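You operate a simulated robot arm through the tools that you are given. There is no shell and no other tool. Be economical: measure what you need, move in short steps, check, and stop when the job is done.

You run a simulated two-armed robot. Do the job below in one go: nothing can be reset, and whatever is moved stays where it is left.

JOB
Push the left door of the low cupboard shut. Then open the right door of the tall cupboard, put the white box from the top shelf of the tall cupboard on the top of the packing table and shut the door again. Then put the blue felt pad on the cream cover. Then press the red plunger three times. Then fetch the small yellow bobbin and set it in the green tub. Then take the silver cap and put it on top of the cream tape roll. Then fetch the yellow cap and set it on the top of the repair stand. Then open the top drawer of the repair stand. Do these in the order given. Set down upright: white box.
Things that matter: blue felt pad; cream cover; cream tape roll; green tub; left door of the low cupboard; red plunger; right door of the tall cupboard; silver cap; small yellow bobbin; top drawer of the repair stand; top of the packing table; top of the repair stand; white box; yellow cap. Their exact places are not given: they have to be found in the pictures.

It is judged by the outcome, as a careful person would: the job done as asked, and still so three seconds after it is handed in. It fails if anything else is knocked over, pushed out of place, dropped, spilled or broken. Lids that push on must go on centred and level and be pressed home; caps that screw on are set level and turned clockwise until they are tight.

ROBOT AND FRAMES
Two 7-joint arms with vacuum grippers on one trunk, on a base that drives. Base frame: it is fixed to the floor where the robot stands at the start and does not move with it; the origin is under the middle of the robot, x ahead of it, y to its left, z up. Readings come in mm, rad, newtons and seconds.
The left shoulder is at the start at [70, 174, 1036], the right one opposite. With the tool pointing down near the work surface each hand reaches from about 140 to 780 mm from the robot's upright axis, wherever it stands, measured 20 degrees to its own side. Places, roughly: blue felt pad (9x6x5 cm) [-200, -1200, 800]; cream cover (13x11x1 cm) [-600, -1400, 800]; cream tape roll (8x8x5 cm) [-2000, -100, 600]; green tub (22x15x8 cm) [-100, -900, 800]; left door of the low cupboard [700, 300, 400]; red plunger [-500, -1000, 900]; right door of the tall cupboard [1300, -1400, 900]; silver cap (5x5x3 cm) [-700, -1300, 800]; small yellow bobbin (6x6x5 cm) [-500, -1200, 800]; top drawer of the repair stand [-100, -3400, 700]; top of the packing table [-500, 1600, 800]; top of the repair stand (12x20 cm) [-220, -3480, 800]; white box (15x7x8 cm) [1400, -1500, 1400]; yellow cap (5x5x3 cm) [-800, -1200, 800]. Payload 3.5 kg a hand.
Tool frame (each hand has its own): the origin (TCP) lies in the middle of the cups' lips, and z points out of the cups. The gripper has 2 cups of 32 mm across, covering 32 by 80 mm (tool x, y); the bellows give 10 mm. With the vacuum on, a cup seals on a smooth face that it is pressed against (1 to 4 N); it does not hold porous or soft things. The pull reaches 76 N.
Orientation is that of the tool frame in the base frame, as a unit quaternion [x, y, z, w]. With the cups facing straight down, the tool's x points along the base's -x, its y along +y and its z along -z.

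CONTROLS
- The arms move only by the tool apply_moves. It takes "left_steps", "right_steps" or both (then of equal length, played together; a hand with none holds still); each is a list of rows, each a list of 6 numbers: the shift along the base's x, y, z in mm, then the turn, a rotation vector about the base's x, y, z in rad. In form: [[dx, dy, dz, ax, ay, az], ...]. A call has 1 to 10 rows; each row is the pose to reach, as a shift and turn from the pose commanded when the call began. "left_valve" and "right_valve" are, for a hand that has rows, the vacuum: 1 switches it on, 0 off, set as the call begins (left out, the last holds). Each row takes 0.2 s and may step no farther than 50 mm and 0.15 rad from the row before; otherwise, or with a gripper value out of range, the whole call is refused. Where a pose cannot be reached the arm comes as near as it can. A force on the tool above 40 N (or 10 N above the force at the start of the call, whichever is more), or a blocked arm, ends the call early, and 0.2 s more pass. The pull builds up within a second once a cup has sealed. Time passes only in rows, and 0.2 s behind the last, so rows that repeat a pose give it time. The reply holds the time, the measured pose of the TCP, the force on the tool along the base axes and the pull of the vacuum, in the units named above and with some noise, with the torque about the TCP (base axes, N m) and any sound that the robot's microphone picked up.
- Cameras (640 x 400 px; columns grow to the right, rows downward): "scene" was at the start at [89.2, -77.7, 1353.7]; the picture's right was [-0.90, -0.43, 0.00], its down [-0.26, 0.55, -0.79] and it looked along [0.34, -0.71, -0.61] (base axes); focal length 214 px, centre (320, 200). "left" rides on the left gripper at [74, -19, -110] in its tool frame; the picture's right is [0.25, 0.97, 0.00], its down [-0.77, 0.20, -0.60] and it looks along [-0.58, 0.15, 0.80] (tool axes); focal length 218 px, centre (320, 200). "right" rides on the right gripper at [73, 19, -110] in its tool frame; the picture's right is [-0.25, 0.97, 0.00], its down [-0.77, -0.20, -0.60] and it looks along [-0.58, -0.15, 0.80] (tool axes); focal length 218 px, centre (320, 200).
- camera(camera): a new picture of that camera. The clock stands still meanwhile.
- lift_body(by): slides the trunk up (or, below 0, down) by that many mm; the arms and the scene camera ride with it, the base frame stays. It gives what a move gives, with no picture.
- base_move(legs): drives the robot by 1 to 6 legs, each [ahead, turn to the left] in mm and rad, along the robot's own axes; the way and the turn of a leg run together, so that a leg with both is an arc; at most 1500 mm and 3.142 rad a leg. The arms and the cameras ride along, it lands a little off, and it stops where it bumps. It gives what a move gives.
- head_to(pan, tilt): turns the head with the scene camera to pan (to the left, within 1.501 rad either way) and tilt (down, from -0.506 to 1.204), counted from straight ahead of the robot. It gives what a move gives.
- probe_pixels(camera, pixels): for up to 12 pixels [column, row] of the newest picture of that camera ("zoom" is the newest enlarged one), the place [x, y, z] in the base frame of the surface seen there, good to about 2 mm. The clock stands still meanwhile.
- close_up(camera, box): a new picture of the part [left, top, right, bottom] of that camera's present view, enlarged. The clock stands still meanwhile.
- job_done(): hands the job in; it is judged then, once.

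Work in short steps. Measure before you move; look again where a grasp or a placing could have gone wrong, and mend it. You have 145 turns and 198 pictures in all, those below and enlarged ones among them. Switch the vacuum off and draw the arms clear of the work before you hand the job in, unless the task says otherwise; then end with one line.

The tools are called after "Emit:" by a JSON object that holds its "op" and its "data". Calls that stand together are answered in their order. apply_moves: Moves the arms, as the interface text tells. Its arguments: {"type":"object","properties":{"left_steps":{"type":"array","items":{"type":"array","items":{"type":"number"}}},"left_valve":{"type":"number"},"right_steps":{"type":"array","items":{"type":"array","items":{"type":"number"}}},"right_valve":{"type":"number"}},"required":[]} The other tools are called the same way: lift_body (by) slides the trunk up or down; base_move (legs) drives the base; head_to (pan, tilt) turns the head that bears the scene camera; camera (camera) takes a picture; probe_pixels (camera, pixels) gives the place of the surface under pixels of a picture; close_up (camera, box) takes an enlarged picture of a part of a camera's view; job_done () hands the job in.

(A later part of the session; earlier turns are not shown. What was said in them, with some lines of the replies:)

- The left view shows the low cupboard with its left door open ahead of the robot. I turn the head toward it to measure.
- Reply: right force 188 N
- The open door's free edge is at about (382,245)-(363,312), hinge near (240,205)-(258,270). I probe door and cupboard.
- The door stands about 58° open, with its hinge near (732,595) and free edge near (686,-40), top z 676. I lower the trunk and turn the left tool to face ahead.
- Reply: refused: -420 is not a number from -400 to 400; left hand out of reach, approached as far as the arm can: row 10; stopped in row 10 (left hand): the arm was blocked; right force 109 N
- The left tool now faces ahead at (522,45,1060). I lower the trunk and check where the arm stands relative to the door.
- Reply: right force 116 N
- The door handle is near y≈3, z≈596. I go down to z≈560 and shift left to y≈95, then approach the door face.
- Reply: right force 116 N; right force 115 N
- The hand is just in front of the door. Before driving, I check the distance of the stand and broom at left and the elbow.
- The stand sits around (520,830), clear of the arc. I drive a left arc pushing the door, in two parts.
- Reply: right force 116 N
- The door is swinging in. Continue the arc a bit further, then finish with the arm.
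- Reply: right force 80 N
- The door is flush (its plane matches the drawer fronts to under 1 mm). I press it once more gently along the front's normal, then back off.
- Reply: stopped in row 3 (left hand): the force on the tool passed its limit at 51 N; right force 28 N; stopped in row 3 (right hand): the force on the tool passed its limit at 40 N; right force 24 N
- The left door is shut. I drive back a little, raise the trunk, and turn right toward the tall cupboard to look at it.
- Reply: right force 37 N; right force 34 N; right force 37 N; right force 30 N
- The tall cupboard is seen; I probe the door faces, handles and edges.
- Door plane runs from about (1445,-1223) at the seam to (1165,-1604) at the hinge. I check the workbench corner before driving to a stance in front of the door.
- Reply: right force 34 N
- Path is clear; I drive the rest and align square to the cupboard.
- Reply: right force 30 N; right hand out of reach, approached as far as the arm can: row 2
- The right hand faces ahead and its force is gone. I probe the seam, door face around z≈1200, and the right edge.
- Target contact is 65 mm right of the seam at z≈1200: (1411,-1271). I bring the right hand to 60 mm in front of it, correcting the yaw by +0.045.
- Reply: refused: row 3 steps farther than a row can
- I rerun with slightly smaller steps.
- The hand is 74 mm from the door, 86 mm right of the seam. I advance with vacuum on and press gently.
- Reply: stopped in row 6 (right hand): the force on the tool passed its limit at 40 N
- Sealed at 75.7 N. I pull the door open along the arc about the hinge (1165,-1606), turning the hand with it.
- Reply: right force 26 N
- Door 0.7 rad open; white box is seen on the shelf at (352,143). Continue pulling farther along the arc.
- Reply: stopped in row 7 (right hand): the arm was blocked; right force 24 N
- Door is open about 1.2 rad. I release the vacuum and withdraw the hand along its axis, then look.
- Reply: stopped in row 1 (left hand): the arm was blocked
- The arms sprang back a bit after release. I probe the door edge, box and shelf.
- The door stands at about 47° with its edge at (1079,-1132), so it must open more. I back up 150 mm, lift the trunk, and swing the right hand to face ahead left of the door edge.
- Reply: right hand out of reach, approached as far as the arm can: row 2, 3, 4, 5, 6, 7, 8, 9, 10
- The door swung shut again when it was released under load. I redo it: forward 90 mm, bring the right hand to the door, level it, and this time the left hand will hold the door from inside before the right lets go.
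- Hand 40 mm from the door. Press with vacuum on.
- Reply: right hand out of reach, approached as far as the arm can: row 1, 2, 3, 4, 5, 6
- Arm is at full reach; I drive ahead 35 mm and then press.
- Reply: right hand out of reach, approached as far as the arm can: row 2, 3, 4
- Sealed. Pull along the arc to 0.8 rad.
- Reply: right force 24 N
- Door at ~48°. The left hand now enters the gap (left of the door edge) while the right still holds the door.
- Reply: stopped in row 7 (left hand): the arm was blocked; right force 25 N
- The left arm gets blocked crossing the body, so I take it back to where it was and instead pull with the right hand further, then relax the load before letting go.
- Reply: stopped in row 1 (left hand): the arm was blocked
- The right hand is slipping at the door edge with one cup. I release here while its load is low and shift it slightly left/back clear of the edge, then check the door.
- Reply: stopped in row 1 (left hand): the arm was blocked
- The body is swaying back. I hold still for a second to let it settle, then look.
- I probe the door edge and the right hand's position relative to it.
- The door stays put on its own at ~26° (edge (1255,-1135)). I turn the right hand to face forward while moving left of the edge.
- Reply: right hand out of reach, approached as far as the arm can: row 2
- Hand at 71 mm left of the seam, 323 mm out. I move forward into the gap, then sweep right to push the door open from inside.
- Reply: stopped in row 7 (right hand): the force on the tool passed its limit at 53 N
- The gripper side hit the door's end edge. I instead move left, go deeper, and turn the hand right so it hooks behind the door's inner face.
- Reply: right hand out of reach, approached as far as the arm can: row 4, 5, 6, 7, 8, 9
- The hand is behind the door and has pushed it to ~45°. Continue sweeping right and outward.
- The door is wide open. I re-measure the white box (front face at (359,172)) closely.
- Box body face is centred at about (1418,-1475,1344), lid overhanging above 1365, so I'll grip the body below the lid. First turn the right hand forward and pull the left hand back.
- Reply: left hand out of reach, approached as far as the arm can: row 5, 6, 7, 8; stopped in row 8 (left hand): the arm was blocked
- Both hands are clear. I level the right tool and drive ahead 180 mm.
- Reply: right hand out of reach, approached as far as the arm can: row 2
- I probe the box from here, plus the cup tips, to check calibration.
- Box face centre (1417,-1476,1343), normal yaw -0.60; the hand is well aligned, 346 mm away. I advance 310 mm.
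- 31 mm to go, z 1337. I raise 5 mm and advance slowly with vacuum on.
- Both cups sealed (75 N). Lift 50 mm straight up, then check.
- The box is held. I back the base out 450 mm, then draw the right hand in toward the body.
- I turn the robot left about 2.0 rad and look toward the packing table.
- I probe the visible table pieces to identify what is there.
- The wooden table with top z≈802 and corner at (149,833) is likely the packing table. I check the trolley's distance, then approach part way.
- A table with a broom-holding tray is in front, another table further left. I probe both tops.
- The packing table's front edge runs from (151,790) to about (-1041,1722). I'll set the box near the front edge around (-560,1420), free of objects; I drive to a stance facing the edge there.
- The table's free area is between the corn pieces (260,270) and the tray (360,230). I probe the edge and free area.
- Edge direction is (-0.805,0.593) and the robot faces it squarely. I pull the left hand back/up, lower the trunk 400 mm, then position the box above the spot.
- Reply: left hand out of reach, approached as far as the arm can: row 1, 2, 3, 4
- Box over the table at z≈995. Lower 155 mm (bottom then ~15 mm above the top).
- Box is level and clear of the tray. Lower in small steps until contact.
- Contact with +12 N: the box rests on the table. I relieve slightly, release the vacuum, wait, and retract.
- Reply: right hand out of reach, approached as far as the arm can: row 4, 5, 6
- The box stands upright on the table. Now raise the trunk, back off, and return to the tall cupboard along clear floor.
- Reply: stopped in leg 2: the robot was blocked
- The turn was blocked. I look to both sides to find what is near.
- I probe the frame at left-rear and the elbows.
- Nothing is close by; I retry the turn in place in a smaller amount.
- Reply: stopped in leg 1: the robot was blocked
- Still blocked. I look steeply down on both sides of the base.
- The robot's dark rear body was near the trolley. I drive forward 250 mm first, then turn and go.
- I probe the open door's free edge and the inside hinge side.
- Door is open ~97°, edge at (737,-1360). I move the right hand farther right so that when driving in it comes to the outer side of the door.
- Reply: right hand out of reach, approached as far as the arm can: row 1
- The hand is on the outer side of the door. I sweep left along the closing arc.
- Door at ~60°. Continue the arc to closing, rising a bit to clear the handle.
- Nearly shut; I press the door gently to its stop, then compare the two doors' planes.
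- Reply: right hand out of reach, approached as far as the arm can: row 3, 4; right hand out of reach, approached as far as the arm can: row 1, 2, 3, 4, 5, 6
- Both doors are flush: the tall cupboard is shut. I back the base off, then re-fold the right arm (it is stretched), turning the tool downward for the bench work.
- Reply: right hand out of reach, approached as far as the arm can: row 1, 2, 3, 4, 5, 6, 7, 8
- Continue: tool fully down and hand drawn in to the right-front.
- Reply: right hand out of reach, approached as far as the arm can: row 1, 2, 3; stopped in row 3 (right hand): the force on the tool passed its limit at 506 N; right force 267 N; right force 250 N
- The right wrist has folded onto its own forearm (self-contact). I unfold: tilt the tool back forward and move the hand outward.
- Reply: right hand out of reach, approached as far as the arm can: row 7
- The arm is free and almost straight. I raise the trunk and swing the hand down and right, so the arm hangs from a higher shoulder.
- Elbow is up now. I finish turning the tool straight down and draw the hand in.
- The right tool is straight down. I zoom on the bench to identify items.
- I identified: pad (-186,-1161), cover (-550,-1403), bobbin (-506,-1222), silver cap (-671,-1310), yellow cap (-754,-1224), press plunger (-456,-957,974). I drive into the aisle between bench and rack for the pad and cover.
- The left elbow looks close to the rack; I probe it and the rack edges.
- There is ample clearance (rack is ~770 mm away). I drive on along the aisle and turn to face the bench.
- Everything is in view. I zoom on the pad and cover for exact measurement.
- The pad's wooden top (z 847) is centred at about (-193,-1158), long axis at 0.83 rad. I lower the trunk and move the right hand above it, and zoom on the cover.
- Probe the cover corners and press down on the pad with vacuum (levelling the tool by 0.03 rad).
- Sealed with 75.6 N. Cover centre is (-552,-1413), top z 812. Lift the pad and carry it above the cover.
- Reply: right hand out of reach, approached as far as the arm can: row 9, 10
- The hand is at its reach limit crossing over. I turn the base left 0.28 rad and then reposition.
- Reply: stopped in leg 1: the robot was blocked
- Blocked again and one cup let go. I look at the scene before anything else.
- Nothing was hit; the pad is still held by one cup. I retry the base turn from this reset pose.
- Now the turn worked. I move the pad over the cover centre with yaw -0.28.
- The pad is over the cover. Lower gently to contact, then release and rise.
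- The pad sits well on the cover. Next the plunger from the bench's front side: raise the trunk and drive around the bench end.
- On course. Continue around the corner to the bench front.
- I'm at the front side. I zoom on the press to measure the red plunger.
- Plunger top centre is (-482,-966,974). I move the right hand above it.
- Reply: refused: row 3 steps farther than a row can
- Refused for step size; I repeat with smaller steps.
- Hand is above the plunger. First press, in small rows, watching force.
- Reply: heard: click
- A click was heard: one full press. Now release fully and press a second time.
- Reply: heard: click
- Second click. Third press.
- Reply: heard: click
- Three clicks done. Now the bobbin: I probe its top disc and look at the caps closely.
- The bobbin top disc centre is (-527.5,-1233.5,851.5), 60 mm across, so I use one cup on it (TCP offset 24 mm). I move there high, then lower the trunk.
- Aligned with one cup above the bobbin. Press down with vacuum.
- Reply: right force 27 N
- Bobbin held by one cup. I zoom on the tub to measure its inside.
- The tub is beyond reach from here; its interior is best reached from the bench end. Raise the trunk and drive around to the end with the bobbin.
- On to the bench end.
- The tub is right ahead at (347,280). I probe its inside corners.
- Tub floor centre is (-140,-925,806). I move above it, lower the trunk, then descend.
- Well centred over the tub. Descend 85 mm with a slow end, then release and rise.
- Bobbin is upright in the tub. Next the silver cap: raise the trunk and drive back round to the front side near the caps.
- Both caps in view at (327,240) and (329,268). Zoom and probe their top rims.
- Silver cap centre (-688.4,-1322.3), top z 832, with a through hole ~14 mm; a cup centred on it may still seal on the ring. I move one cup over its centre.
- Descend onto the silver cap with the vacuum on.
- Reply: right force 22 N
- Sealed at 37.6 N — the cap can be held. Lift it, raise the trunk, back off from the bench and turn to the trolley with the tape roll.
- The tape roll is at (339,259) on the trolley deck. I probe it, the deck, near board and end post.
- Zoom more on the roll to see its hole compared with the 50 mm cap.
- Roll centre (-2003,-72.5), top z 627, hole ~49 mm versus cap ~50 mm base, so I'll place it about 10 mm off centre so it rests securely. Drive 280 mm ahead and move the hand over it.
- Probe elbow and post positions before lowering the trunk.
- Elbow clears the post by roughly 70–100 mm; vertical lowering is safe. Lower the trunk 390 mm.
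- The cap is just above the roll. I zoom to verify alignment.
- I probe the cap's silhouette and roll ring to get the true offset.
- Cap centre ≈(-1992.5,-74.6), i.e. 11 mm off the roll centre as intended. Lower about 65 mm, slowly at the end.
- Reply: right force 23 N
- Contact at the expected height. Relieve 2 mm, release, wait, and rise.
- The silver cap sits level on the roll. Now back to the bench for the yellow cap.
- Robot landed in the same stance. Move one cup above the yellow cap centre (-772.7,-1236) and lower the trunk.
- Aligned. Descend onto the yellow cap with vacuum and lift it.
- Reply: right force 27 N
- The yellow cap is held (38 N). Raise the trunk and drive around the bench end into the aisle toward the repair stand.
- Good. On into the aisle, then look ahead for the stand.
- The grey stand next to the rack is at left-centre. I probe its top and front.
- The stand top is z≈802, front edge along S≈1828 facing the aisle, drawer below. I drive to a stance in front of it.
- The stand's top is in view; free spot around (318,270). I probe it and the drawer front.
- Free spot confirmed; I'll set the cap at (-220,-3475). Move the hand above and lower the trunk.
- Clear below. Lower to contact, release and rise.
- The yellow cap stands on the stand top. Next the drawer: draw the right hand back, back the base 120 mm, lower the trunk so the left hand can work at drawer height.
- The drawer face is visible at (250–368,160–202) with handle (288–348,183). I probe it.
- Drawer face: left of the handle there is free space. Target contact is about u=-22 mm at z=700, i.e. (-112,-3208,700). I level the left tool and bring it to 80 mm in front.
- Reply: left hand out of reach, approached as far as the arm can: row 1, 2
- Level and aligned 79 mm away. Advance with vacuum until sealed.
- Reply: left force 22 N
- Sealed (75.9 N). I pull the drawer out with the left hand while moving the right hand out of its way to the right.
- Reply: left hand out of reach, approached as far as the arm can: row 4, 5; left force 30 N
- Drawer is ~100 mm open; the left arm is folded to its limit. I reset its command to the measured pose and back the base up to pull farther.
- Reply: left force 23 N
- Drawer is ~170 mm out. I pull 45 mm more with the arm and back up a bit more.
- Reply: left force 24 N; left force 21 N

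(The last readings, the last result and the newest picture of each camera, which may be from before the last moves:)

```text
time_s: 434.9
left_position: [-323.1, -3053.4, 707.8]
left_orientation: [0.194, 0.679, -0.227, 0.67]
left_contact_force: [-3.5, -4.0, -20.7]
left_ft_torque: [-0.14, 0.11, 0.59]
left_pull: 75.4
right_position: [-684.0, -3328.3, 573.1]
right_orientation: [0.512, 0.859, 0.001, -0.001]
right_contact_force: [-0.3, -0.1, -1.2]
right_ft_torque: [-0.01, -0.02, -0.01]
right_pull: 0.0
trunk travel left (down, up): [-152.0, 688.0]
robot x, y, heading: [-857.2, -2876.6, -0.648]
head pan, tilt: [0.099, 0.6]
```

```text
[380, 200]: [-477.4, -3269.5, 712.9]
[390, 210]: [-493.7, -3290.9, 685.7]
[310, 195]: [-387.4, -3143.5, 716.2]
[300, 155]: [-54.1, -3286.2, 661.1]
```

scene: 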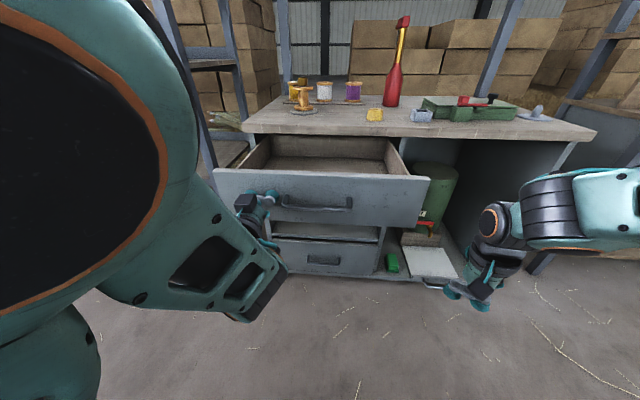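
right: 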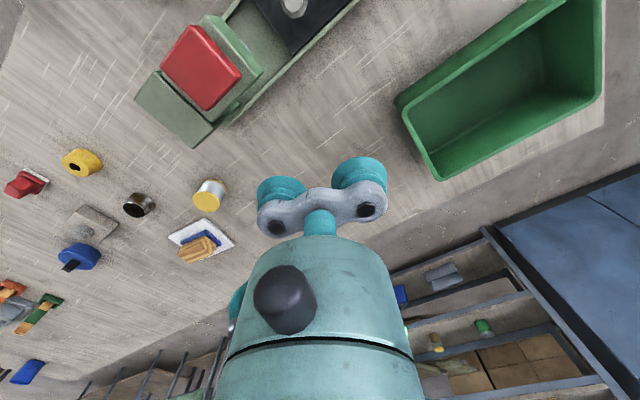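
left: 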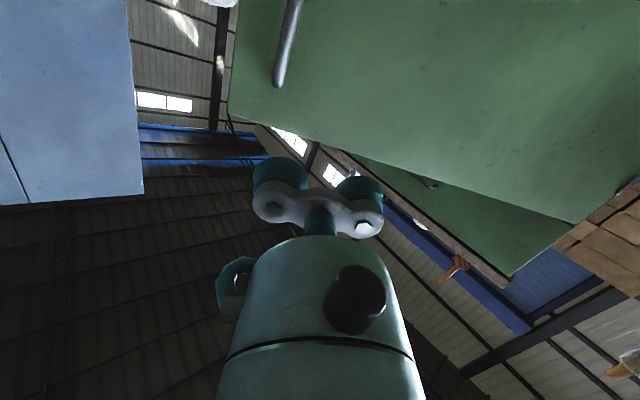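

Drawer is now ~260 mm out. I release the vacuum and back the base slightly so the cups come off, then check.

Emit:
{"op": "apply_moves", "data": {"left_steps": [[0, 0, 0, 0, 0, 0], [0, 0, 0, 0, 0, 0], [0, 0, 0, 0, 0, 0], [0, 0, 0, 0, 0, 0]], "left_valve": 0}}

Emit:
{"op": "base_move", "data": {"legs": [[-45, 0]]}}

Emit:
{"op": "camera", "data": {"camera": "scene"}}

Emit:
{"op": "probe_pixels", "data": {"camera": "scene", "pixels": [[380, 200], [265, 200], [310, 180], [230, 210]]}}

```text
time_s: 435.9
left_position: [-324.1, -3054.2, 708.7]
left_orientation: [0.19, 0.68, -0.228, 0.671]
left_contact_force: [0.4, -0.5, 0.4]
left_ft_torque: [0.0, -0.01, 0.02]
left_pull: 0.0
right_position: [-685.1, -3327.4, 573.7]
right_orientation: [0.512, 0.859, 0.001, 0.0]
right_contact_force: [-0.5, 0.4, 0.0]
right_ft_torque: [0.02, 0.01, 0.01]
right_pull: 0.1
trunk travel left (down, up): [-152.0, 688.0]
robot x, y, heading: [-858.3, -2874.2, -0.646]
head pan, tilt: [0.099, 0.6]
```

```text
time_s: 436.8
left_position: [-359.0, -3025.8, 708.7]
left_orientation: [0.192, 0.679, -0.229, 0.67]
left_contact_force: [-0.3, 0.3, 0.8]
left_ft_torque: [0.03, 0.0, 0.0]
left_pull: 0.0
right_position: [-721.4, -3301.3, 572.3]
right_orientation: [0.512, 0.859, 0.001, 0.0]
right_contact_force: [-0.1, 0.9, -1.4]
right_ft_torque: [0.0, 0.0, 0.02]
right_pull: 0.0
trunk travel left (down, up): [-152.0, 688.0]
robot x, y, heading: [-889.8, -2848.9, -0.649]
head pan, tilt: [0.099, 0.6]
```

```text
80 pictures are left
```

scene: 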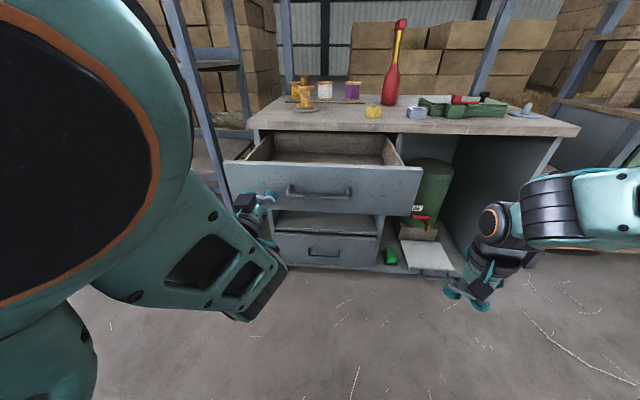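

```text
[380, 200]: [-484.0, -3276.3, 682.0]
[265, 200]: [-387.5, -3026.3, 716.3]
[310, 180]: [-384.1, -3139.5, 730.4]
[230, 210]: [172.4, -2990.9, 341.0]
```

The drawer stays ~260 mm open, vacuum is off on both hands, and the arms touch nothing. All tasks are done, so I hand the job in.

Emit:
{"op": "job_done", "data": {}}

```text
The job is handed in.
```

I did all the tasks in the order given and handed the job in. I heard three clicks for the plunger presses. The tall cupboard's right door swung shut when I first let go of it, so I opened it a second time before taking out the white box. The silver cap sits about 11 mm off the tape roll's centre so it wouldn't drop into the hole, and the drawer is about 260 mm open.
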